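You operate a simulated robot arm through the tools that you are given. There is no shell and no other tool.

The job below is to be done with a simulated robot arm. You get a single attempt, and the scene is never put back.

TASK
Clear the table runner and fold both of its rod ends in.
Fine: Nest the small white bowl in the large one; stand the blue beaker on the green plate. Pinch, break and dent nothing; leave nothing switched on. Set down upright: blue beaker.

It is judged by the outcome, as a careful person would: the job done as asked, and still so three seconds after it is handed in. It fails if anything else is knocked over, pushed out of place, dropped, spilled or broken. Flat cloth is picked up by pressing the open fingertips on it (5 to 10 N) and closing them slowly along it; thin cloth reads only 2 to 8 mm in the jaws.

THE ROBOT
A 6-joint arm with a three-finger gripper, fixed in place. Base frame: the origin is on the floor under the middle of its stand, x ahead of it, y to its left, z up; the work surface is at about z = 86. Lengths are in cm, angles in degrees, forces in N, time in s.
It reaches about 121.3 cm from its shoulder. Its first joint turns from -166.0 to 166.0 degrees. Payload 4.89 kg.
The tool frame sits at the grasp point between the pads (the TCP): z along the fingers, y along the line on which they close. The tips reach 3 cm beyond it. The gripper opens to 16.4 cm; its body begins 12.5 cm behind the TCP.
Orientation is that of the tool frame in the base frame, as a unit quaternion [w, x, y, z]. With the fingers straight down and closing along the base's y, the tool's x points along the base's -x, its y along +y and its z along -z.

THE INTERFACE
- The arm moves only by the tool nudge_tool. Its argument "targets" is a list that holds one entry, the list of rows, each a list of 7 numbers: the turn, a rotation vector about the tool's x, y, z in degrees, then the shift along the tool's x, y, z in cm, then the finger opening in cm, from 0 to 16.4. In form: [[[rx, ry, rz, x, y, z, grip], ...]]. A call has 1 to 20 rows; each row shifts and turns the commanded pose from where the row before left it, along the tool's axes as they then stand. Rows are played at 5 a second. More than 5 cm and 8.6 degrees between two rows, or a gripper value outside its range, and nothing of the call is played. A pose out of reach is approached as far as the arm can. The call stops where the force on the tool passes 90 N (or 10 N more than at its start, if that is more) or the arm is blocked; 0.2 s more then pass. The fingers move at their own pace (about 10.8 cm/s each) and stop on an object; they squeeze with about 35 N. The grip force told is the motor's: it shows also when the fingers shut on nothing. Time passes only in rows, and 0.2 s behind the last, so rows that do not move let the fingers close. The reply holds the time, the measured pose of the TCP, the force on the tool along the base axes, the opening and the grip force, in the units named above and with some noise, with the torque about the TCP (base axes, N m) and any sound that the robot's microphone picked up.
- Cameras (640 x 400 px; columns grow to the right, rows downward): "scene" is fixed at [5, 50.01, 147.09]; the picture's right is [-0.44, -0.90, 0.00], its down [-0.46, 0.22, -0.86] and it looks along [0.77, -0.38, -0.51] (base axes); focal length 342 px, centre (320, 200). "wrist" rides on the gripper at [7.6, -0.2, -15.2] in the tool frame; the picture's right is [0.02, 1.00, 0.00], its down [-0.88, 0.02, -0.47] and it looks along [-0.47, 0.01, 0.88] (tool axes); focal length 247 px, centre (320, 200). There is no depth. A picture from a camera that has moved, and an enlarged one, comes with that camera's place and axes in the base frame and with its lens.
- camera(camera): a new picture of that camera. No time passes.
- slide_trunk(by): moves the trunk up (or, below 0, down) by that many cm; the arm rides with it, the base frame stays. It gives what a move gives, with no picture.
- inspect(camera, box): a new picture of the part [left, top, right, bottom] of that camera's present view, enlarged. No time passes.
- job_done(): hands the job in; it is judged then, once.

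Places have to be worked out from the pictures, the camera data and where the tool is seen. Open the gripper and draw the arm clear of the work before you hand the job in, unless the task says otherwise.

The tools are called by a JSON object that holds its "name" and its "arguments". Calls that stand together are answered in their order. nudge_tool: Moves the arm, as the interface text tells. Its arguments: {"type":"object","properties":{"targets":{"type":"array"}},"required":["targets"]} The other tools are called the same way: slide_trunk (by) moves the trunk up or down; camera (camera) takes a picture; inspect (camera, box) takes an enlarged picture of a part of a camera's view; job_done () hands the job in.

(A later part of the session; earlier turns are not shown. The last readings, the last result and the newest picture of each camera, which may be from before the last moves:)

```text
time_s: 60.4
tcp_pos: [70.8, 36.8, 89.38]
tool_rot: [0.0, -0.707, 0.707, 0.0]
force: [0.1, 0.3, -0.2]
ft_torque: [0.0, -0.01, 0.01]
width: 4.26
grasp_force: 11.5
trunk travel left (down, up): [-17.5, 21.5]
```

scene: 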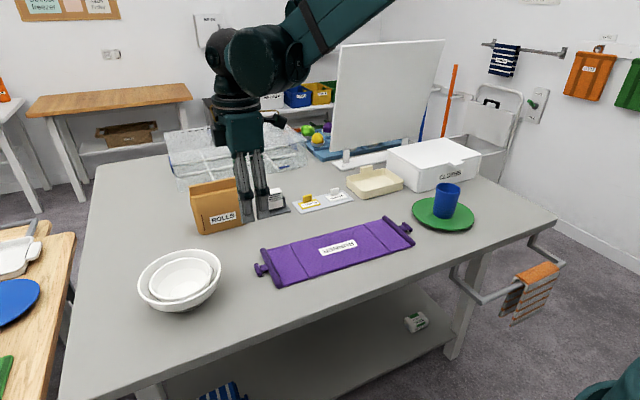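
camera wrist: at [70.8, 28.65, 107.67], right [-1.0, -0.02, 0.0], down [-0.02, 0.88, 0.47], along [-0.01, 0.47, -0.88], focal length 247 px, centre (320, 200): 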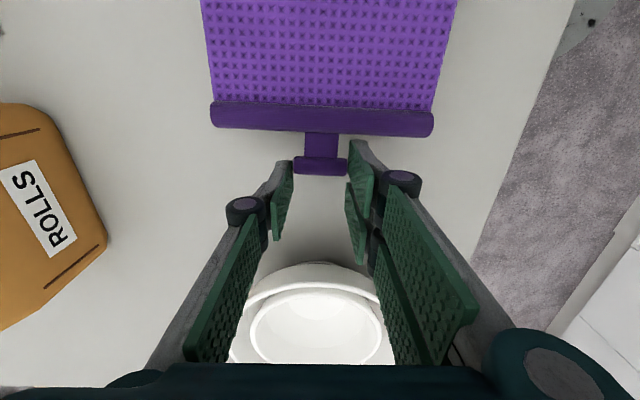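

At 4.2 cm the hold is a light ~11.5 N, a third of the squeeze. I'll retry the first part of the arc with that.

{"name": "nudge_tool", "arguments": {"targets": [[[0, 0, 0, 0.03, 0, -0.76, 4.2], [0, 0, 0, 0.08, 0, -0.753, 4.2], [0, 0, 0, 0.13, 0, -0.745, 4.2], [0, 0, 0, 0.18, 0, -0.738, 4.2], [0, 0, 0, 0, 0, 0, 4.2]]]}}

{"name": "camera", "arguments": {"camera": "wrist"}}

{"name": "inspect", "arguments": {"camera": "scene", "box": [215, 190, 375, 300]}}

```text
time_s: 61.6
tcp_pos: [70.55, 36.22, 92.42]
tool_rot: [-0.001, -0.707, 0.708, 0.0]
force: [-1.0, 1.0, -0.8]
ft_torque: [0.03, -0.01, 0.03]
width: 4.28
grasp_force: 12.2
trunk travel left (down, up): [-17.5, 21.5]
```

```text
taken
camera wrist: at [70.66, 28.77, 107.71], right [-1.0, -0.02, 0.0], down [-0.02, 0.88, 0.47], along [-0.01, 0.47, -0.88], focal length 247 px, centre (320, 200)
```

wrist: 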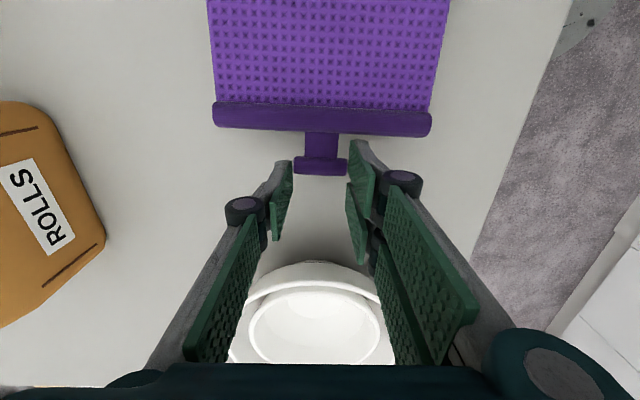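

```text
3.64 times, centred on (295, 245) of scene
camera zoom: at [5.0, 50.01, 147.09], right [-0.44, -0.9, 0.0], down [-0.46, 0.22, -0.86], along [0.77, -0.38, -0.51], focal length 1244 px, centre (411, 36)
```

zoom: 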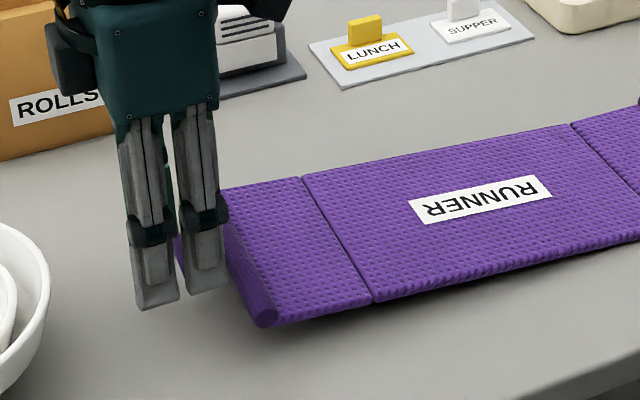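

Torque is nearly nil now, so the bar pivots freely in the grip. The crease itself is still a little raised, so I'll wait a moment to see whether the hinge relaxes on its own.

{"name": "nudge_tool", "arguments": {"targets": [[[0, 0, 0, 0, 0, 0, 4.2], [0, 0, 0, 0, 0, 0, 4.2], [0, 0, 0, 0, 0, 0, 4.2], [0, 0, 0, 0, 0, 0, 4.2], [0, 0, 0, 0, 0, 0, 4.2]]]}}

{"name": "inspect", "arguments": {"camera": "scene", "box": [215, 190, 375, 300]}}

```text
time_s: 62.8
tcp_pos: [70.63, 36.37, 92.45]
tool_rot: [0.0, 0.707, -0.707, 0.0]
force: [-0.3, -0.2, -0.7]
ft_torque: [0.02, 0.01, 0.04]
width: 4.28
grasp_force: 12.0
trunk travel left (down, up): [-17.5, 21.5]
```

```text
3.64 times, centred on (295, 245) of scene
camera zoom: at [5.0, 50.01, 147.09], right [-0.44, -0.9, 0.0], down [-0.46, 0.22, -0.86], along [0.77, -0.38, -0.51], focal length 1244 px, centre (411, 36)
```

zoom: 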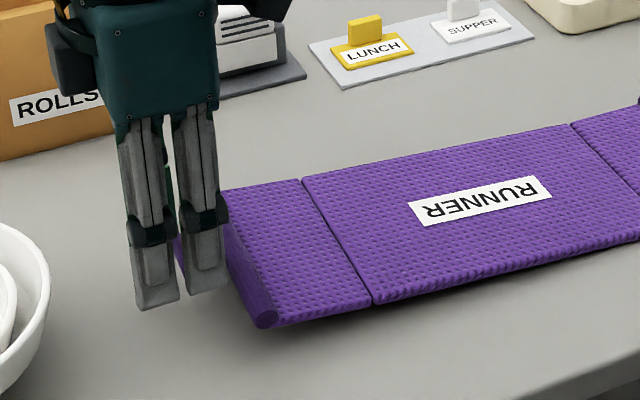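

The hinge is slowly settling, so it's heavily damped rather than stuck. I'll continue the arc slowly, from 16° to 46° over 4 s, and watch the crease.

{"name": "nudge_tool", "arguments": {"targets": [[[0, 0, 0, 0.0927, 0, -0.269, 4.2], [0, 0, 0, 0.0927, 0, -0.269, 4.2], [0, 0, 0, 0.0927, 0, -0.269, 4.2], [0, 0, 0, 0.0927, 0, -0.269, 4.2], [0, 0, 0, 0.1204, 0, -0.2579, 4.2], [0, 0, 0, 0.1204, 0, -0.2579, 4.2], [0, 0, 0, 0.1204, 0, -0.2579, 4.2], [0, 0, 0, 0.1204, 0, -0.2579, 4.2], [0, 0, 0, 0.1465, 0, -0.2438, 4.2], [0, 0, 0, 0.1465, 0, -0.2438, 4.2], [0, 0, 0, 0.1465, 0, -0.2438, 4.2], [0, 0, 0, 0.1465, 0, -0.2438, 4.2], [0, 0, 0, 0.1712, 0, -0.2272, 4.2], [0, 0, 0, 0.1712, 0, -0.2272, 4.2], [0, 0, 0, 0.1712, 0, -0.2272, 4.2], [0, 0, 0, 0.1712, 0, -0.2272, 4.2], [0, 0, 0, 0.1938, 0, -0.2079, 4.2], [0, 0, 0, 0.1938, 0, -0.2079, 4.2], [0, 0, 0, 0.1938, 0, -0.2079, 4.2], [0, 0, 0, 0.1938, 0, -0.2079, 4.2]]]}}

{"name": "camera", "arguments": {"camera": "wrist"}}

{"name": "inspect", "arguments": {"camera": "scene", "box": [215, 160, 415, 300]}}

```text
time_s: 67.0
tcp_pos: [70.68, 33.22, 97.36]
tool_rot: [0.0, 0.707, -0.707, 0.0]
force: [0.4, 0.3, -1.2]
ft_torque: [0.06, -0.03, -0.01]
width: 4.26
grasp_force: 11.5
trunk travel left (down, up): [-17.5, 21.5]
```

```text
taken
camera wrist: at [70.85, 25.69, 112.59], right [-1.0, -0.02, 0.0], down [-0.02, 0.88, 0.47], along [-0.01, 0.47, -0.88], focal length 247 px, centre (320, 200)
```

wrist: 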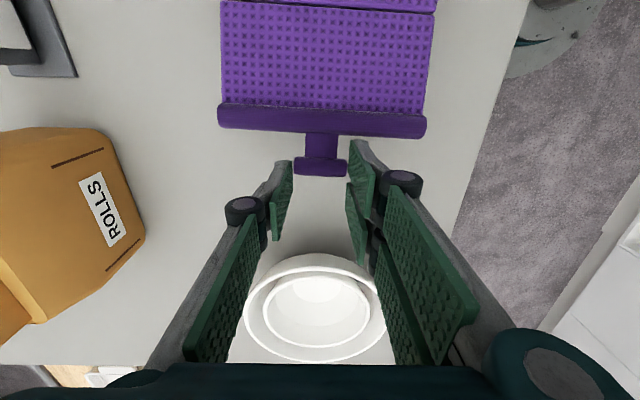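

```text
2.86 times, centred on (315, 230) of scene
camera zoom: at [5.0, 50.01, 147.09], right [-0.44, -0.9, 0.0], down [-0.46, 0.22, -0.86], along [0.77, -0.38, -0.51], focal length 978 px, centre (334, 114)
```

zoom: 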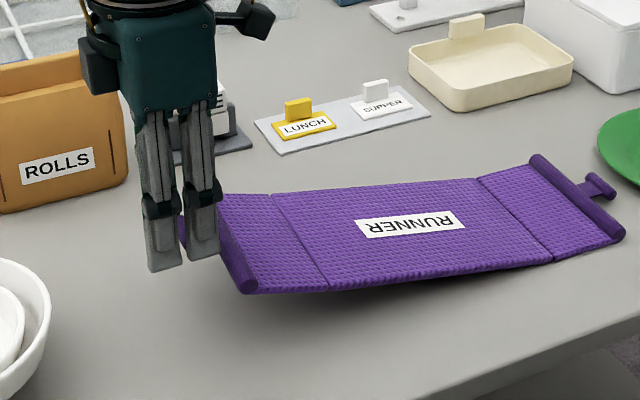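

The crease is lifting with the flap because the hinge is slow. I'll hold still for 4 s to see how fast it relaxes.

{"name": "nudge_tool", "arguments": {"targets": [[[0, 0, 0, 0, 0, 0, 4.2], [0, 0, 0, 0, 0, 0, 4.2], [0, 0, 0, 0, 0, 0, 4.2], [0, 0, 0, 0, 0, 0, 4.2], [0, 0, 0, 0, 0, 0, 4.2], [0, 0, 0, 0, 0, 0, 4.2], [0, 0, 0, 0, 0, 0, 4.2], [0, 0, 0, 0, 0, 0, 4.2], [0, 0, 0, 0, 0, 0, 4.2], [0, 0, 0, 0, 0, 0, 4.2], [0, 0, 0, 0, 0, 0, 4.2], [0, 0, 0, 0, 0, 0, 4.2], [0, 0, 0, 0, 0, 0, 4.2], [0, 0, 0, 0, 0, 0, 4.2], [0, 0, 0, 0, 0, 0, 4.2], [0, 0, 0, 0, 0, 0, 4.2], [0, 0, 0, 0, 0, 0, 4.2], [0, 0, 0, 0, 0, 0, 4.2], [0, 0, 0, 0, 0, 0, 4.2], [0, 0, 0, 0, 0, 0, 4.2]]]}}

{"name": "inspect", "arguments": {"camera": "scene", "box": [215, 160, 415, 300]}}

```text
time_s: 71.2
tcp_pos: [70.78, 33.35, 97.32]
tool_rot: [0.0, -0.707, 0.708, -0.001]
force: [0.5, -0.8, -0.8]
ft_torque: [0.06, -0.02, 0.0]
width: 4.29
grasp_force: 11.2
trunk travel left (down, up): [-17.5, 21.5]
```

```text
2.86 times, centred on (315, 230) of scene
camera zoom: at [5.0, 50.01, 147.09], right [-0.44, -0.9, 0.0], down [-0.46, 0.22, -0.86], along [0.77, -0.38, -0.51], focal length 978 px, centre (334, 114)
```

zoom: 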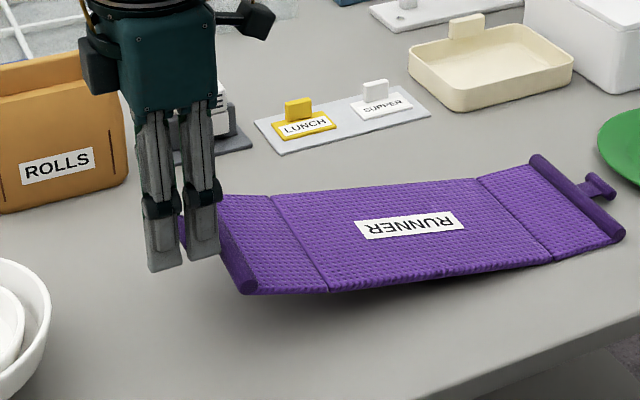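

The hinges have dry friction, so with a free pivot the whole runner lifts and slid about 2 cm. Geometry puts the hinge bend at about 22° so far. I'll grip the bar rigidly and press the crease back down and outward to its original place, holding the flap's angle so the fold deepens.

{"name": "nudge_tool", "arguments": {"targets": [[[0, 0, 0, 0, 0, 0, 3.9], [0, 0, 0, 0, 0, 0, 3.9], [0, 0, 0, -0.2, 0, 0.3, 3.9], [0, 0, 0, -0.35, 0, 0.55, 3.9], [0, 0, 0, -0.35, 0, 0.55, 3.9], [0, 0, 0, -0.35, 0, 0.55, 3.9], [0, 0, 0, -0.35, 0, 0.55, 3.9], [0, 0, 0, -0.2, 0, 0.3, 3.9], [0, 0, 0, 0, 0, 0, 3.9]]]}}

{"name": "inspect", "arguments": {"camera": "scene", "box": [215, 160, 435, 300]}}

{"name": "camera", "arguments": {"camera": "wrist"}}

```text
time_s: 73.2
tcp_pos: [70.7, 35.13, 94.45]
tool_rot: [0.001, -0.707, 0.707, 0.0]
force: [-0.4, 1.0, -0.3]
ft_torque: [0.06, 0.02, 0.0]
width: 4.17
grasp_force: 35.1
trunk travel left (down, up): [-17.5, 21.5]
```

```text
2.86 times, centred on (325, 230) of scene
camera zoom: at [5.0, 50.01, 147.09], right [-0.44, -0.9, 0.0], down [-0.46, 0.22, -0.86], along [0.77, -0.38, -0.51], focal length 978 px, centre (306, 114)
```

zoom: 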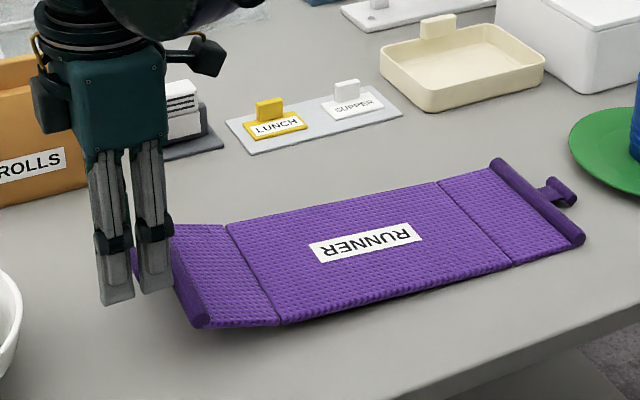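

```text
taken
camera wrist: at [70.78, 27.56, 109.73], right [-1.0, -0.02, 0.0], down [-0.02, 0.88, 0.47], along [-0.01, 0.47, -0.88], focal length 247 px, centre (320, 200)
```

wrist: 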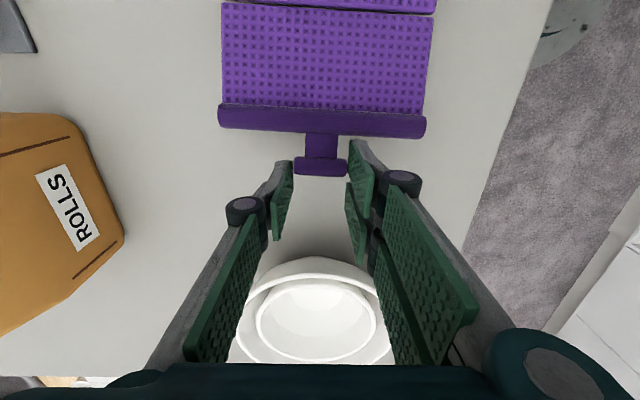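

The crease is essentially down at y≈24.7 and the flap is at about 29°. I'll now rotate the hand with the flap about the crease line, as one rigid body: 7 rows of 3°.

{"name": "nudge_tool", "arguments": {"targets": [[[0, -3, 0, 0.4194, 0, -0.5374, 3.9], [0, -3, 0, 0.4194, 0, -0.5374, 3.9], [0, -3, 0, 0.4194, 0, -0.5374, 3.9], [0, -3, 0, 0.4194, 0, -0.5374, 3.9], [0, -3, 0, 0.4194, 0, -0.5374, 3.9], [0, -3, 0, 0.4194, 0, -0.5374, 3.9], [0, -3, 0, 0.4194, 0, -0.5374, 3.9], [0, 0, 0, 0, 0, 0, 3.9]]]}}

{"name": "inspect", "arguments": {"camera": "scene", "box": [215, 160, 435, 300]}}

{"name": "camera", "arguments": {"camera": "wrist"}}

```text
time_s: 75.0
tcp_pos: [70.77, 31.76, 97.48]
tool_rot: [0.129, -0.695, 0.695, 0.129]
force: [-0.2, -0.3, -0.3]
ft_torque: [-0.07, -0.09, 0.02]
width: 4.2
grasp_force: 35.6
trunk travel left (down, up): [-17.5, 21.5]
```

```text
2.86 times, centred on (325, 230) of scene
camera zoom: at [5.0, 50.01, 147.09], right [-0.44, -0.9, 0.0], down [-0.46, 0.22, -0.86], along [0.77, -0.38, -0.51], focal length 978 px, centre (306, 114)
```

zoom: 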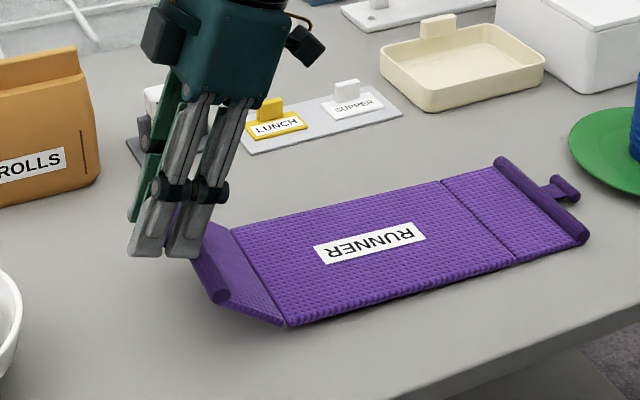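

```text
taken
camera wrist: at [70.8, 19.17, 109.05], right [-1.0, -0.02, -0.01], down [-0.02, 0.65, 0.76], along [-0.01, 0.76, -0.65], focal length 247 px, centre (320, 200)
```

wrist: 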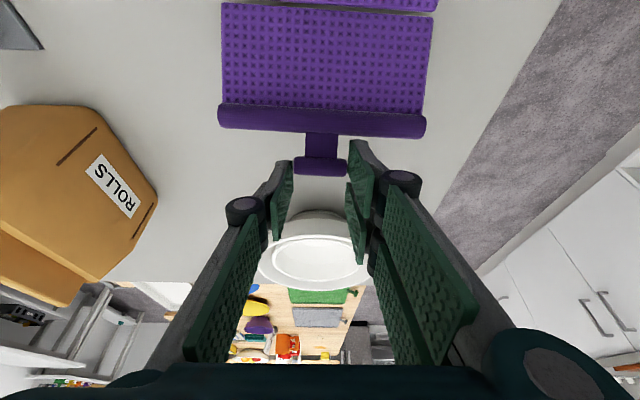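

That works well: the crease stays on the table and the flap is at about 50°. I'll continue the same rigid rotation another 30°.

{"name": "nudge_tool", "arguments": {"targets": [[[0, -3, 0, 0.4194, 0, -0.5374, 3.9], [0, -3, 0, 0.4194, 0, -0.5374, 3.9], [0, -3, 0, 0.4194, 0, -0.5374, 3.9], [0, -3, 0, 0.4194, 0, -0.5374, 3.9], [0, -3, 0, 0.4194, 0, -0.5374, 3.9], [0, -3, 0, 0.4194, 0, -0.5374, 3.9], [0, -3, 0, 0.4194, 0, -0.5374, 3.9], [0, -3, 0, 0.4194, 0, -0.5374, 3.9], [0, -3, 0, 0.4194, 0, -0.5374, 3.9], [0, -3, 0, 0.4194, 0, -0.5374, 3.9], [0, 0, 0, 0, 0, 0, 3.9]]]}}

{"name": "inspect", "arguments": {"camera": "scene", "box": [215, 130, 435, 300]}}

{"name": "camera", "arguments": {"camera": "wrist"}}

```text
time_s: 77.4
tcp_pos: [70.87, 25.27, 99.7]
tool_rot: [-0.304, 0.639, -0.638, -0.304]
force: [-0.5, -0.8, -1.1]
ft_torque: [0.08, 0.0, 0.05]
width: 4.2
grasp_force: 35.0
trunk travel left (down, up): [-17.5, 21.5]
```

```text
2.35 times, centred on (325, 215) of scene
camera zoom: at [5.0, 50.01, 147.09], right [-0.44, -0.9, 0.0], down [-0.46, 0.22, -0.86], along [0.77, -0.38, -0.51], focal length 805 px, centre (308, 165)
```

zoom: 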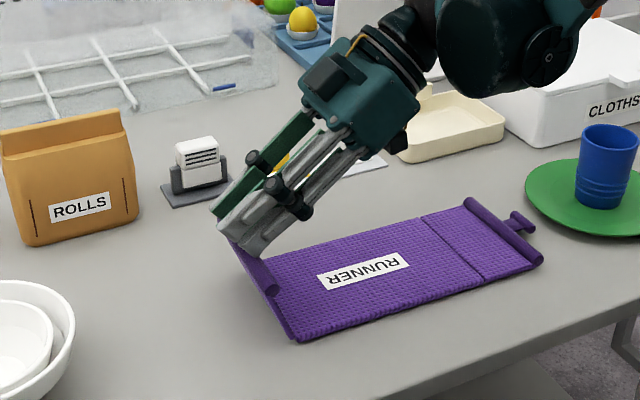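

```text
taken
camera wrist: at [70.9, 8.67, 103.37], right [-1.0, -0.01, -0.02], down [-0.02, 0.19, 0.98], along [-0.01, 0.98, -0.19], focal length 247 px, centre (320, 200)
```

wrist: 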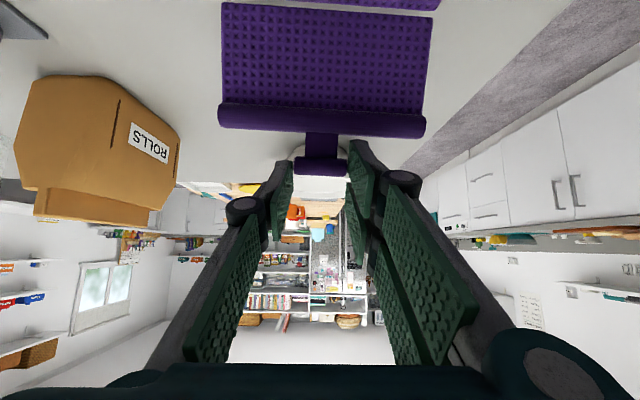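

The flap is near 80° and the crease is flat on the table. I'll go on 15° more, to just past vertical, checking clearances.

{"name": "nudge_tool", "arguments": {"targets": [[[0, -3, 0, 0.4194, 0, -0.5374, 3.9], [0, -3, 0, 0.4194, 0, -0.5374, 3.9], [0, -3, 0, 0.4194, 0, -0.5374, 3.9], [0, -3, 0, 0.4194, 0, -0.5374, 3.9], [0, -3, 0, 0.4194, 0, -0.5374, 3.9], [0, 0, 0, 0, 0, 0, 3.9]]]}}

{"name": "camera", "arguments": {"camera": "scene"}}

{"name": "inspect", "arguments": {"camera": "scene", "box": [215, 130, 435, 300]}}

```text
time_s: 78.8
tcp_pos: [70.65, 21.78, 99.51]
tool_rot: [-0.386, 0.593, -0.592, -0.386]
force: [-1.0, 4.9, 47.8]
ft_torque: [1.1, 0.04, 0.05]
width: 4.2
grasp_force: 34.9
trunk travel left (down, up): [-17.5, 21.5]
```

```text
taken
```

scene: 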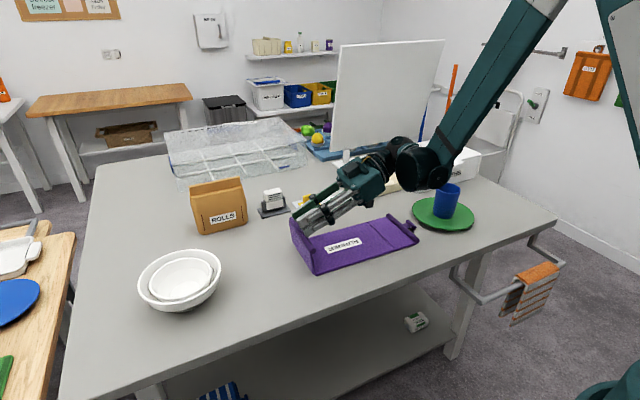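

```text
2.35 times, centred on (325, 215) of scene
camera zoom: at [5.0, 50.01, 147.09], right [-0.44, -0.9, 0.0], down [-0.46, 0.22, -0.86], along [0.77, -0.38, -0.51], focal length 805 px, centre (308, 165)
```

zoom: 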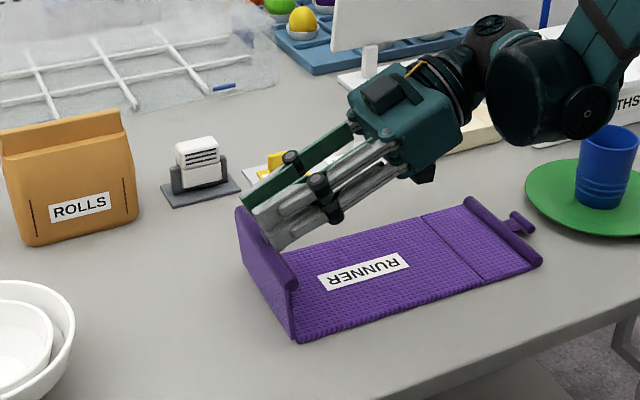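

There's a 48 N upward push: the nearly vertical flap is being compressed because my arc is slightly too low. I'll raise 0.25 cm right away and check the wrist's clearance to the beaker.

{"name": "nudge_tool", "arguments": {"targets": [[[0, 0, 0, -0.228, 0, -0.102, 3.9], [0, 0, 0, 0, 0, 0, 3.9]]]}}

{"name": "inspect", "arguments": {"camera": "scene", "box": [360, 110, 500, 240]}}

```text
time_s: 79.4
tcp_pos: [70.74, 21.75, 99.6]
tool_rot: [-0.385, 0.594, -0.593, -0.384]
force: [-8.1, 2.1, 13.0]
ft_torque: [0.33, 0.12, 0.12]
width: 4.2
grasp_force: 34.8
trunk travel left (down, up): [-17.5, 21.5]
```

```text
3.08 times, centred on (430, 175) of scene
camera zoom: at [5.0, 50.01, 147.09], right [-0.44, -0.9, 0.0], down [-0.46, 0.22, -0.86], along [0.77, -0.38, -0.51], focal length 1053 px, centre (-18, 277)
```

zoom: 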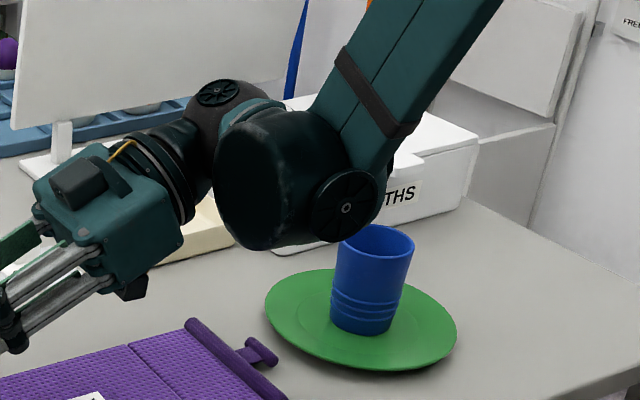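

Compression is down to 13 N. The wrist is well nearer than the beaker, by about 15 cm in y, so that's safe. I'll unload slightly more and rotate another 12° with the corrected radius.

{"name": "nudge_tool", "arguments": {"targets": [[[0, 0, 0, -0.11, 0, -0.05, 3.9], [0, -3, 0, 0.4282, 0, -0.544, 3.9], [0, -3, 0, 0.4282, 0, -0.544, 3.9], [0, 0, 0, 0, 0, 0, 3.9]]]}}

{"name": "inspect", "arguments": {"camera": "scene", "box": [245, 150, 435, 290]}}

```text
time_s: 80.4
tcp_pos: [70.61, 20.49, 99.41]
tool_rot: [0.417, -0.571, 0.572, 0.415]
force: [0.5, 0.1, -0.4]
ft_torque: [-0.09, -0.08, -0.01]
width: 4.19
grasp_force: 35.5
trunk travel left (down, up): [-17.5, 21.5]
```

```text
2.86 times, centred on (340, 220) of scene
camera zoom: at [5.0, 50.01, 147.09], right [-0.44, -0.9, 0.0], down [-0.46, 0.22, -0.86], along [0.77, -0.38, -0.51], focal length 978 px, centre (263, 143)
```

zoom: 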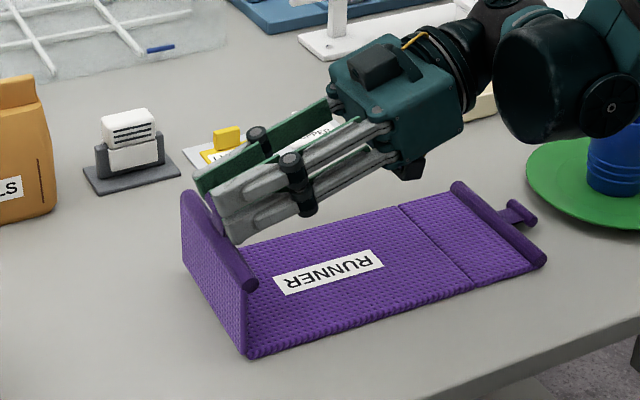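

Forces are back to zero and the flap is leaning inward at about 100°. Two more steps of 3°.

{"name": "nudge_tool", "arguments": {"targets": [[[0, -3, 0, 0.4282, 0, -0.544, 3.9], [0, -3, 0, 0.4282, 0, -0.544, 3.9], [0, -2, 0, 0.2855, 0, -0.363, 3.9], [0, 0, 0, 0, 0, 0, 3.9]]]}}

{"name": "inspect", "arguments": {"camera": "scene", "box": [245, 150, 435, 290]}}

{"name": "camera", "arguments": {"camera": "wrist"}}

```text
time_s: 81.4
tcp_pos: [70.72, 18.66, 98.9]
tool_rot: [-0.456, 0.541, -0.541, -0.455]
force: [-8.9, -7.7, 46.9]
ft_torque: [1.05, 0.25, 0.27]
width: 4.2
grasp_force: 34.8
trunk travel left (down, up): [-17.5, 21.5]
```

```text
2.86 times, centred on (340, 220) of scene
camera zoom: at [5.0, 50.01, 147.09], right [-0.44, -0.9, 0.0], down [-0.46, 0.22, -0.86], along [0.77, -0.38, -0.51], focal length 978 px, centre (263, 143)
```

zoom: 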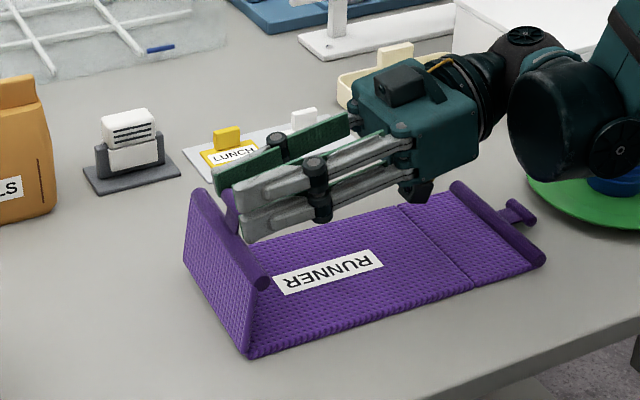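

```text
taken
camera wrist: at [70.79, 2.44, 93.98], right [-1.0, 0.0, -0.02], down [-0.02, -0.32, 0.95], along [-0.01, 0.95, 0.32], focal length 247 px, centre (320, 200)
```

wrist: 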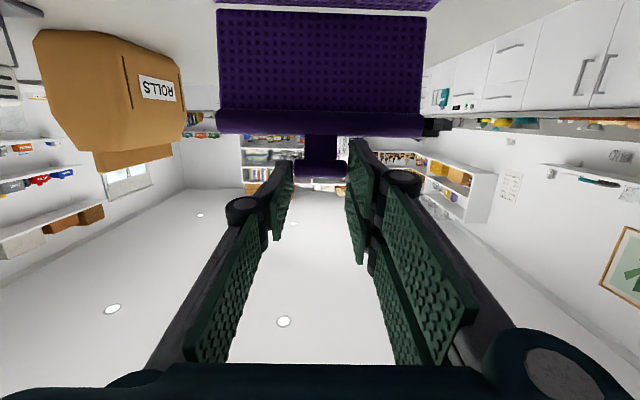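

The flap is at about 105–110° but compressed again (47 N). I'll raise 0.3 cm to unload, then open the fingers and back straight out from the T-bar; the hinge friction should hold the flap there.

{"name": "nudge_tool", "arguments": {"targets": [[[0, 0, 0, -0.295, 0, -0.052, 3.9], [0, 0, 0, 0, 0, 0, 3.9], [0, 0, 0, 0, 0, 0, 4.3], [0, 0, 0, 0, 0, 0, 5.0], [0, 0, 0, 0, 0, 0, 6.0], [0, 0, 0, 0, 0, 0, 6.0]]]}}

{"name": "inspect", "arguments": {"camera": "scene", "box": [245, 150, 435, 290]}}

{"name": "camera", "arguments": {"camera": "wrist"}}

```text
time_s: 82.8
tcp_pos: [71.0, 18.8, 98.89]
tool_rot: [-0.454, 0.542, -0.542, -0.454]
force: [0.7, -0.2, 0.2]
ft_torque: [0.01, 0.01, 0.0]
width: 6.03
grasp_force: 0.0
trunk travel left (down, up): [-17.5, 21.5]
```

```text
2.86 times, centred on (340, 220) of scene
camera zoom: at [5.0, 50.01, 147.09], right [-0.44, -0.9, 0.0], down [-0.46, 0.22, -0.86], along [0.77, -0.38, -0.51], focal length 978 px, centre (263, 143)
```

zoom: 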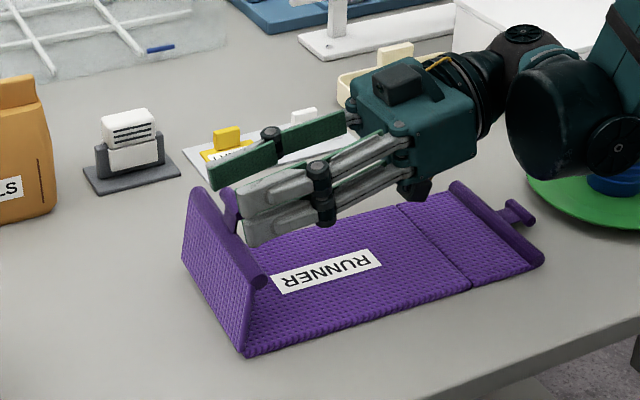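

```text
taken
camera wrist: at [70.96, 2.5, 94.07], right [-1.0, 0.0, -0.02], down [-0.02, -0.31, 0.95], along [-0.01, 0.95, 0.31], focal length 247 px, centre (320, 200)
```

wrist: 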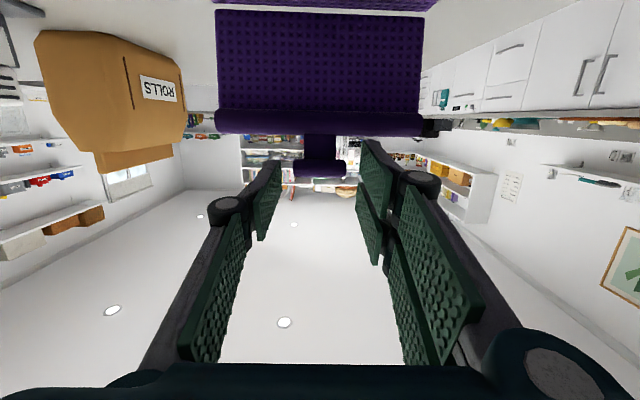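

The flap stays put at about 105° on its own. I'll lift the hand straight up off the T-bar, then level it and go around to the outer (+y) side to push the flap over.

{"name": "nudge_tool", "arguments": {"targets": [[[0, 0, 0, -1.0, 0, -0.18, 6.0], [0, 0, 0, -2.0, 0, -0.35, 6.0], [0, 0, 0, -2.46, 0, -0.435, 6.0], [0, 0, 0, -2.46, 0, -0.435, 6.0], [0, 0, 0, -2.46, 0, -0.435, 6.0], [0, 0, 0, -2.46, 0, -0.435, 6.0], [0, 8, 0, 0, 0, 0, 6.0], [0, 8, 0, 0, 0, 0, 6.0], [0, 8, 0, 0, 0, 0, 6.0], [0, 8, 0, 0, 0, 0, 6.0], [0, 8, 0, 0, 0, 0, 6.0], [0, 8, 0, 0, 0, 0, 6.0], [0, 8, 0, 0, 0, 0, 6.0], [0, 8, 0, 0, 0, 0, 5.0], [0, 8, 0, 0, 0, 0, 3.0], [0, 8, 0, 0, 0, 0, 1.0], [0, 0, 0, 0, 0, 0, 1.0]]]}}

{"name": "camera", "arguments": {"camera": "scene"}}

{"name": "camera", "arguments": {"camera": "wrist"}}

```text
time_s: 86.4
tcp_pos: [70.63, 18.76, 112.0]
tool_rot: [0.001, 0.707, -0.707, 0.0]
force: [0.5, 0.1, -0.3]
ft_torque: [-0.02, 0.0, 0.0]
width: 1.0
grasp_force: 0.0
trunk travel left (down, up): [-17.5, 21.5]
```

```text
taken
```

scene: 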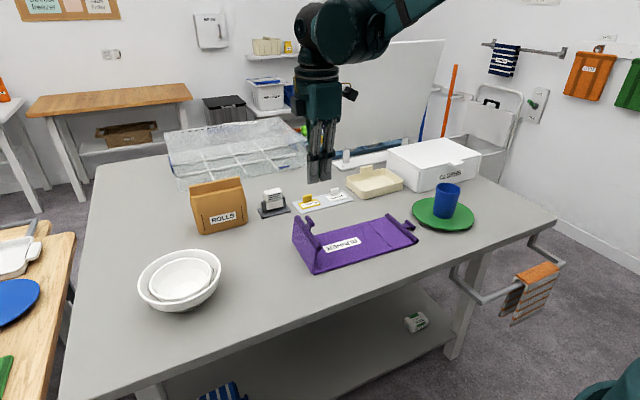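

```text
taken
camera wrist: at [70.72, 11.24, 127.27], right [-1.0, -0.02, 0.0], down [-0.02, 0.88, 0.47], along [-0.01, 0.47, -0.88], focal length 247 px, centre (320, 200)
```

wrist: 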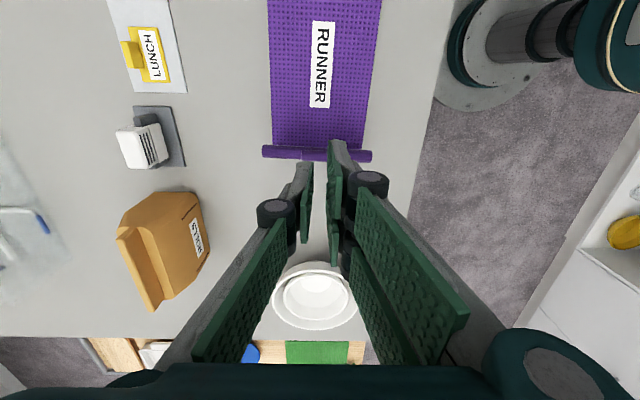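

{"name": "inspect", "arguments": {"camera": "scene", "box": [275, 200, 435, 290]}}

{"name": "inspect", "arguments": {"camera": "wrist", "box": [240, 0, 400, 190]}}

```text
4.00 times, centred on (355, 245) of scene
camera zoom: at [5.0, 50.01, 147.09], right [-0.44, -0.9, 0.0], down [-0.46, 0.22, -0.86], along [0.77, -0.38, -0.51], focal length 1368 px, centre (180, 20)
```

zoom: 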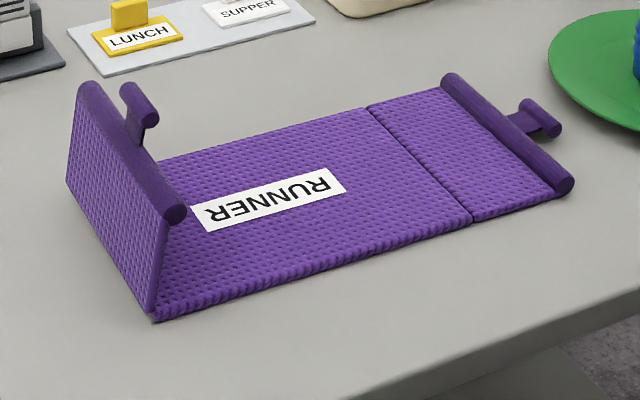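

```text
2.11 times, centred on (320, 95) of wrist
camera zoom: at [70.72, 11.24, 127.27], right [-1.0, -0.02, 0.0], down [-0.02, 0.88, 0.47], along [-0.01, 0.47, -0.88], focal length 520 px, centre (320, 421)
```

zoom: 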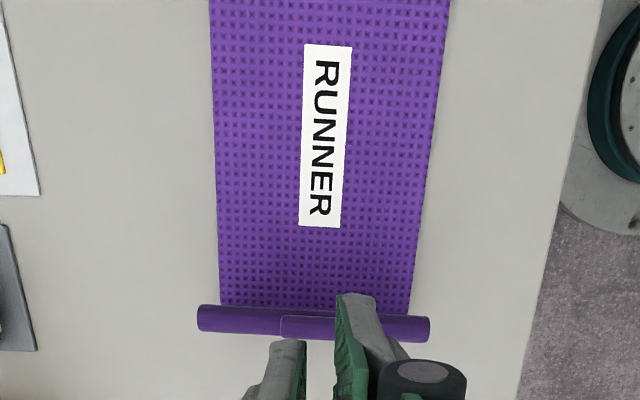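

The flap holds upright and leans in; the crease is now near y≈22.8. I'll bring the closed fingers down on the outer side, at y≈29, ready to push.

{"name": "nudge_tool", "arguments": {"targets": [[[0, 0, 0, -3.5, 0, 0, 1.0], [0, 0, 0, -3.5, 0, 0, 1.0], [0, 0, 0, -3.5, 0, 0, 1.0], [0, 0, 0, 0, 0, 3.3, 1.0], [0, 0, 0, 0, 0, 3.3, 1.0], [0, 0, 0, 0, 0, 3.3, 1.0], [0, 0, 0, 0, 0, 3.3, 1.0], [0, 0, 0, 0, 0, 3.2, 1.0], [0, 0, 0, 0, 0, 0, 1.0]]]}}

{"name": "inspect", "arguments": {"camera": "scene", "box": [225, 150, 425, 290]}}

{"name": "camera", "arguments": {"camera": "wrist"}}

```text
time_s: 88.4
tcp_pos: [70.84, 29.13, 95.61]
tool_rot: [-0.001, 0.707, -0.707, 0.001]
force: [-0.2, -1.3, -0.3]
ft_torque: [-0.02, 0.03, -0.02]
width: 0.99
grasp_force: 0.1
trunk travel left (down, up): [-17.5, 21.5]
```

```text
2.86 times, centred on (325, 220) of scene
camera zoom: at [5.0, 50.01, 147.09], right [-0.44, -0.9, 0.0], down [-0.46, 0.22, -0.86], along [0.77, -0.38, -0.51], focal length 978 px, centre (306, 143)
```

zoom: 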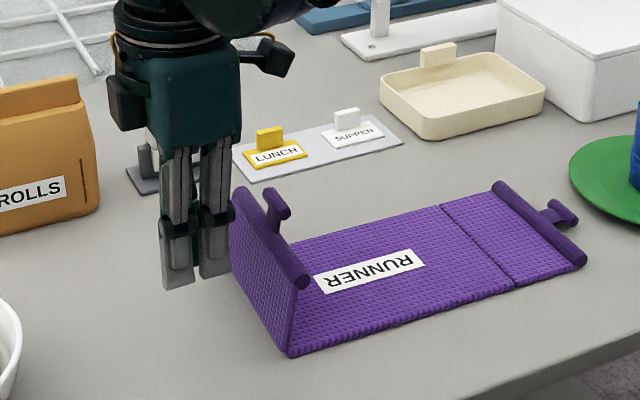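

```text
taken
camera wrist: at [70.92, 21.49, 110.82], right [-1.0, -0.02, 0.0], down [-0.02, 0.88, 0.47], along [-0.01, 0.47, -0.88], focal length 247 px, centre (320, 200)
```

wrist: 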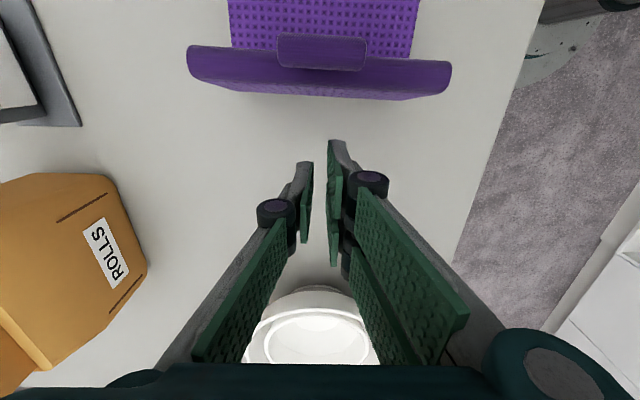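

The fingers are in place outside the flap. I'll push inward along a path that follows the flap over toward about 135°.

{"name": "nudge_tool", "arguments": {"targets": [[[0, 0, 0, 1.0, 0, 0, 1.0], [0, 0, 0, 1.0, 0, 0, 1.0], [0, 0, 0, 1.0, 0, 0, 1.0], [0, 0, 0, 1.0, 0, 0, 1.0], [0, 0, 0, 0.62, 0, 0.15, 1.0], [0, 0, 0, 0.61, 0, 0.15, 1.0], [0, 0, 0, 0.48, 0, 0.22, 1.0], [0, 0, 0, 0.47, 0, 0.23, 1.0], [0, 0, 0, 0.43, 0, 0.3, 1.0], [0, 0, 0, 0.42, 0, 0.29, 1.0], [0, 0, 0, 0, 0, 0, 1.0]]]}}

{"name": "inspect", "arguments": {"camera": "scene", "box": [225, 150, 425, 290]}}

{"name": "camera", "arguments": {"camera": "wrist"}}

```text
time_s: 90.8
tcp_pos: [70.9, 22.17, 94.26]
tool_rot: [0.0, -0.707, 0.707, 0.0]
force: [0.0, -0.4, -0.5]
ft_torque: [-0.01, 0.0, 0.0]
width: 1.02
grasp_force: 0.2
trunk travel left (down, up): [-17.5, 21.5]
```

```text
2.86 times, centred on (325, 220) of scene
camera zoom: at [5.0, 50.01, 147.09], right [-0.44, -0.9, 0.0], down [-0.46, 0.22, -0.86], along [0.77, -0.38, -0.51], focal length 978 px, centre (306, 143)
```

zoom: 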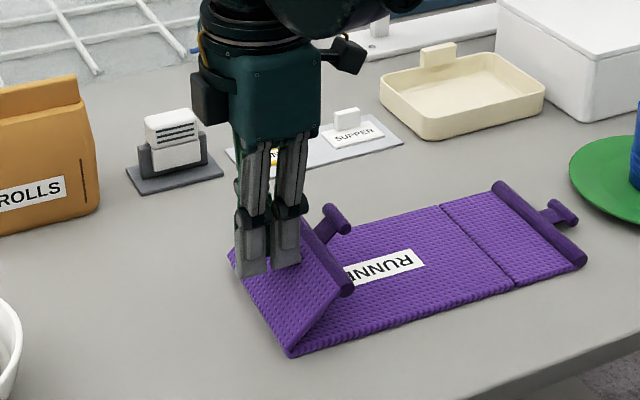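

```text
taken
camera wrist: at [70.91, 14.71, 109.57], right [-1.0, -0.02, 0.0], down [-0.02, 0.88, 0.47], along [-0.01, 0.47, -0.88], focal length 247 px, centre (320, 200)
```

wrist: 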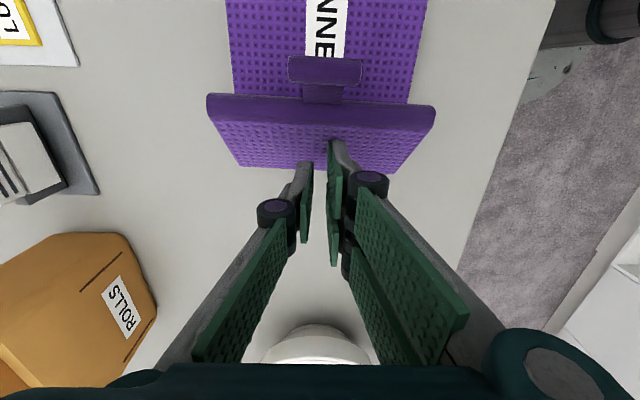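

It's folding nicely at about 135° with no sliding. I'll continue following it down to about 160°.

{"name": "nudge_tool", "arguments": {"targets": [[[0, 0, 0, 0.4, 0, 0.38, 1.0], [0, 0, 0, 0.4, 0, 0.38, 1.0], [0, 0, 0, 0.3, 0, 0.4, 1.0], [0, 0, 0, 0.3, 0, 0.4, 1.0], [0, 0, 0, 0.2, 0, 0.4, 1.0], [0, 0, 0, 0, 0, 0, 1.0]]]}}

{"name": "inspect", "arguments": {"camera": "scene", "box": [225, 150, 425, 290]}}

```text
time_s: 92.2
tcp_pos: [70.72, 20.65, 92.2]
tool_rot: [0.0, 0.707, -0.707, -0.001]
force: [0.1, 0.1, -0.6]
ft_torque: [0.0, 0.0, 0.05]
width: 1.03
grasp_force: 0.0
trunk travel left (down, up): [-17.5, 21.5]
```

```text
2.86 times, centred on (325, 220) of scene
camera zoom: at [5.0, 50.01, 147.09], right [-0.44, -0.9, 0.0], down [-0.46, 0.22, -0.86], along [0.77, -0.38, -0.51], focal length 978 px, centre (306, 143)
```

zoom: 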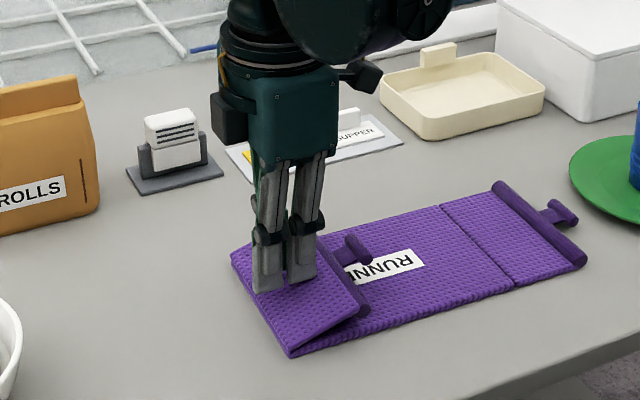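

The flap is nearly down. I'll press the last bit in small steps, reading the force.

{"name": "nudge_tool", "arguments": {"targets": [[[0, 0, 0, 0.2, 0, 0.4, 1.0], [0, 0, 0, 0.1, 0, 0.3, 1.0], [0, 0, 0, 0, 0, 0, 1.0]]]}}

{"name": "inspect", "arguments": {"camera": "scene", "box": [265, 190, 385, 290]}}

```text
time_s: 93.0
tcp_pos: [70.67, 20.45, 91.59]
tool_rot: [0.001, 0.707, -0.707, -0.001]
force: [-0.2, 0.6, 0.6]
ft_torque: [0.03, 0.01, 0.02]
width: 0.98
grasp_force: 0.1
trunk travel left (down, up): [-17.5, 21.5]
```

```text
4.00 times, centred on (325, 240) of scene
camera zoom: at [5.0, 50.01, 147.09], right [-0.44, -0.9, 0.0], down [-0.46, 0.22, -0.86], along [0.77, -0.38, -0.51], focal length 1368 px, centre (300, 40)
```

zoom: 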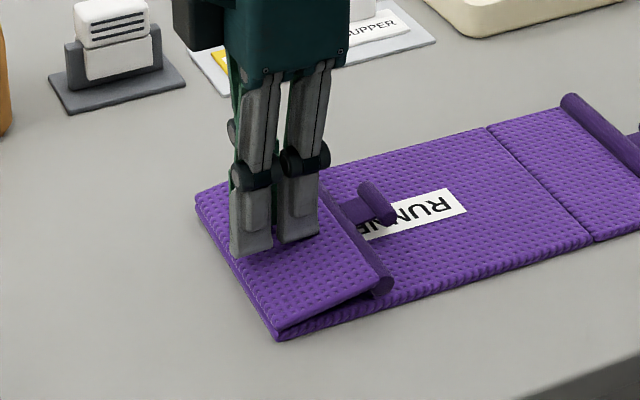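

{"name": "nudge_tool", "arguments": {"targets": [[[0, 0, 0, 0.1, 0, 0.25, 1.0], [0, 0, 0, 0, 0, 0, 1.0]]]}}

{"name": "nudge_tool", "arguments": {"targets": [[[0, 0, 0, 0.1, 0, 0.2, 1.0], [0, 0, 0, 0, 0, 0, 1.0]]]}}

```text
time_s: 93.6
tcp_pos: [70.69, 20.18, 91.3]
tool_rot: [-0.001, -0.707, 0.707, 0.0]
force: [-0.5, -0.4, 0.4]
ft_torque: [-0.02, 0.02, 0.0]
width: 1.0
grasp_force: 0.0
trunk travel left (down, up): [-17.5, 21.5]
```

```text
time_s: 94.2
tcp_pos: [70.7, 20.12, 91.04]
tool_rot: [0.0, 0.707, -0.707, 0.001]
force: [0.6, -0.1, -0.8]
ft_torque: [0.02, 0.03, 0.0]
width: 1.02
grasp_force: 0.1
trunk travel left (down, up): [-17.5, 21.5]
```

{"name": "nudge_tool", "arguments": {"targets": [[[0, 0, 0, 0, 0, 0.2, 1.0], [0, 0, 0, 0, 0, 0, 1.0]]]}}

{"name": "inspect", "arguments": {"camera": "scene", "box": [265, 190, 385, 290]}}

```text
time_s: 94.8
tcp_pos: [70.7, 20.2, 90.89]
tool_rot: [0.0, -0.707, 0.708, -0.001]
force: [-1.0, 0.5, -0.4]
ft_torque: [-0.01, -0.01, -0.02]
width: 0.99
grasp_force: 0.0
trunk travel left (down, up): [-17.5, 21.5]
```

```text
4.00 times, centred on (325, 240) of scene
camera zoom: at [5.0, 50.01, 147.09], right [-0.44, -0.9, 0.0], down [-0.46, 0.22, -0.86], along [0.77, -0.38, -0.51], focal length 1368 px, centre (300, 40)
```

zoom: 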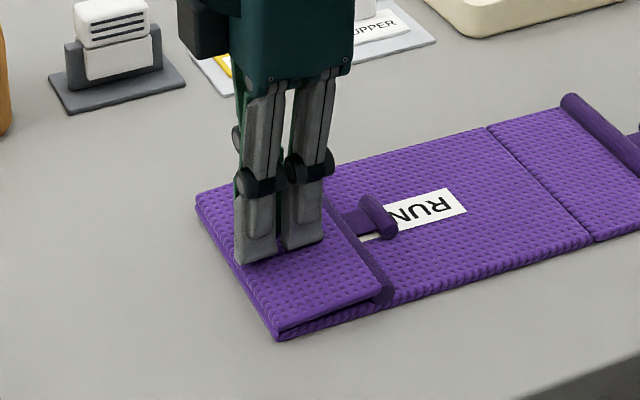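

The flap is still following the fingers down. Continuing in 2 mm steps.

{"name": "nudge_tool", "arguments": {"targets": [[[0, 0, 0, 0, 0, 0.2, 1.0], [0, 0, 0, 0, 0, 0, 1.0]]]}}

{"name": "nudge_tool", "arguments": {"targets": [[[0, 0, 0, 0, 0, 0.15, 1.0], [0, 0, 0, 0, 0, 0, 1.0]]]}}

{"name": "inspect", "arguments": {"camera": "scene", "box": [265, 190, 385, 290]}}

```text
time_s: 95.4
tcp_pos: [70.72, 20.15, 90.66]
tool_rot: [0.0, -0.706, 0.708, 0.0]
force: [-2.1, -3.3, 12.6]
ft_torque: [-0.49, 0.14, 0.0]
width: 0.95
grasp_force: 0.0
trunk travel left (down, up): [-17.5, 21.5]
```

```text
time_s: 96.0
tcp_pos: [70.66, 20.14, 90.73]
tool_rot: [0.0, 0.707, -0.707, 0.001]
force: [-5.2, -5.2, 40.4]
ft_torque: [-1.37, 0.45, -0.13]
width: 0.94
grasp_force: 0.0
trunk travel left (down, up): [-17.5, 21.5]
```

```text
4.00 times, centred on (325, 240) of scene
camera zoom: at [5.0, 50.01, 147.09], right [-0.44, -0.9, 0.0], down [-0.46, 0.22, -0.86], along [0.77, -0.38, -0.51], focal length 1368 px, centre (300, 40)
```

zoom: 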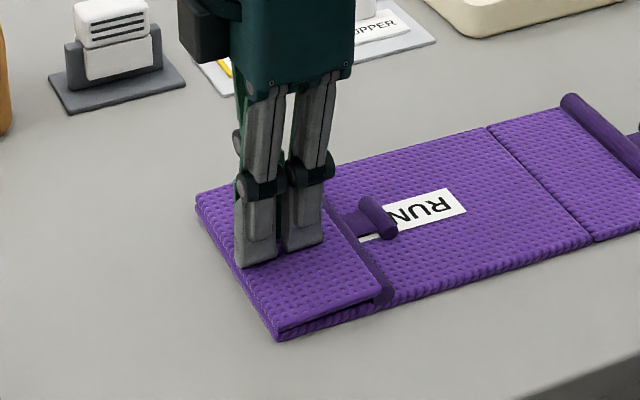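

The flap is firmly down (40 N solid contact). I'll raise the hand and look at the result.

{"name": "nudge_tool", "arguments": {"targets": [[[0, 0, 0, 0, 0, -0.5, 1.0], [0, 0, 0, 0, 0, -1.5, 1.0], [0, 0, 0, 0, 0, -3, 1.0], [0, 0, 0, 0, 0, -4, 1.0], [0, 0, 0, 0, 0, -4, 1.0], [0, 0, 0, 4, 0, -2, 3.0], [0, 0, 0, 4, 0, 0, 6.0], [0, 0, 0, 0, 0, 0, 7.0], [0, 0, 0, 0, 0, 0, 7.0]]]}}

{"name": "camera", "arguments": {"camera": "wrist"}}

{"name": "inspect", "arguments": {"camera": "scene", "box": [265, 180, 465, 290]}}

```text
time_s: 98.0
tcp_pos: [70.78, 12.06, 105.58]
tool_rot: [0.0, -0.707, 0.707, 0.0]
force: [-0.1, 0.7, 0.4]
ft_torque: [0.03, 0.05, -0.03]
width: 7.02
grasp_force: 0.1
trunk travel left (down, up): [-17.5, 21.5]
```

```text
taken
camera wrist: at [70.88, 4.5, 120.82], right [-1.0, -0.02, 0.0], down [-0.02, 0.88, 0.47], along [-0.01, 0.47, -0.88], focal length 247 px, centre (320, 200)
```

wrist: 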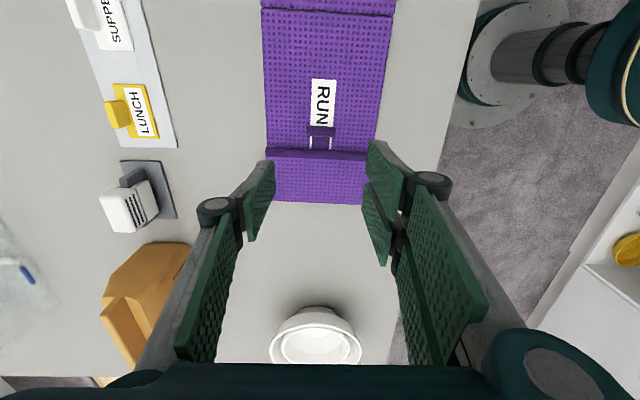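

```text
3.20 times, centred on (365, 235) of scene
camera zoom: at [5.0, 50.01, 147.09], right [-0.44, -0.9, 0.0], down [-0.46, 0.22, -0.86], along [0.77, -0.38, -0.51], focal length 1095 px, centre (176, 88)
```

zoom: 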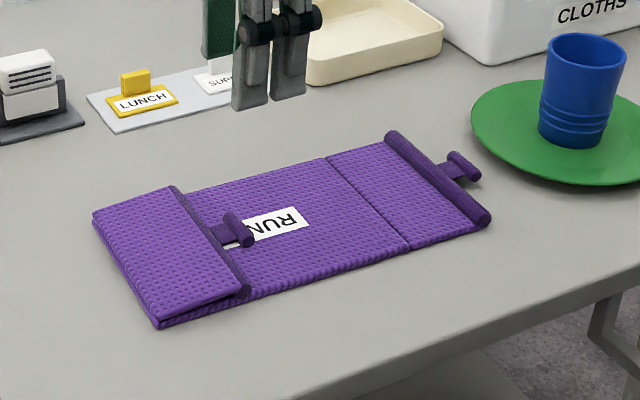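

The +y end is folded flat. The runner drifted about 2 cm toward the plate, so I'll grip the folded T-bar and slide the runner back to leave room. First a closer look.

{"name": "inspect", "arguments": {"camera": "wrist", "box": [230, 60, 410, 220]}}

{"name": "inspect", "arguments": {"camera": "scene", "box": [370, 190, 470, 260]}}

```text
2.50 times, centred on (320, 140) of wrist
camera zoom: at [70.88, 4.5, 120.82], right [-1.0, -0.02, 0.0], down [-0.02, 0.88, 0.47], along [-0.01, 0.47, -0.88], focal length 617 px, centre (320, 350)
```

zoom: 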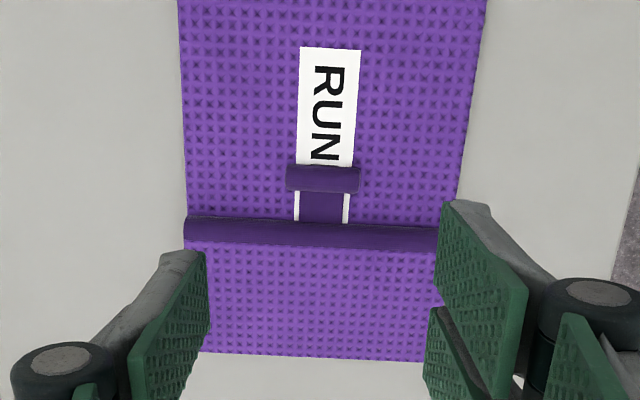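

```text
5.71 times, centred on (420, 225) of scene
camera zoom: at [5.0, 50.01, 147.09], right [-0.44, -0.9, 0.0], down [-0.46, 0.22, -0.86], along [0.77, -0.38, -0.51], focal length 1955 px, centre (-251, 57)
```

zoom: 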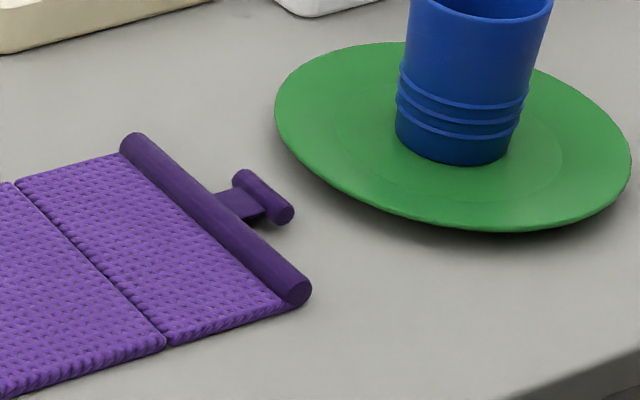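

The folded T-bar is at (70.6, 11.8, z≈88.2) with the rod on its +y side. I'll grip it the same way as before, from the -y offset side.

{"name": "nudge_tool", "arguments": {"targets": [[[0, 0, 0, 0.6, 0.1, 3, 6.0], [0, 0, 0, 0.6, 0.1, 3, 5.4], [0, 0, 0, 0, 0, 3, 5.4], [0, 0, 0, 0, 0, 2.8, 5.4], [0, 0, 0, 0, 0, 0, 5.4], [0, 0, 0, 0, 0, 0, 5.4]]]}}

{"name": "inspect", "arguments": {"camera": "wrist", "box": [230, 60, 410, 260]}}

{"name": "inspect", "arguments": {"camera": "scene", "box": [285, 190, 405, 290]}}

```text
time_s: 99.4
tcp_pos: [70.62, 10.99, 93.7]
tool_rot: [0.0, 0.707, -0.707, 0.0]
force: [0.8, -0.3, -1.0]
ft_torque: [0.0, 0.05, 0.0]
width: 5.41
grasp_force: 0.0
trunk travel left (down, up): [-17.5, 21.5]
```

```text
2.00 times, centred on (320, 160) of wrist
camera zoom: at [70.69, 3.39, 109.05], right [-1.0, -0.02, 0.0], down [-0.02, 0.88, 0.47], along [-0.01, 0.47, -0.88], focal length 494 px, centre (320, 280)
```

zoom: 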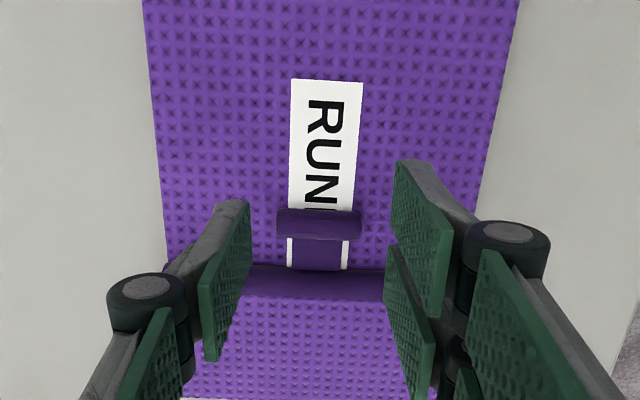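

```text
4.00 times, centred on (345, 240) of scene
camera zoom: at [5.0, 50.01, 147.09], right [-0.44, -0.9, 0.0], down [-0.46, 0.22, -0.86], along [0.77, -0.38, -0.51], focal length 1368 px, centre (220, 40)
```

zoom: 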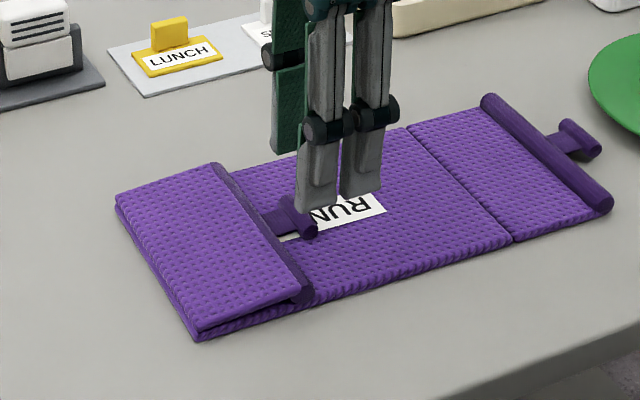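

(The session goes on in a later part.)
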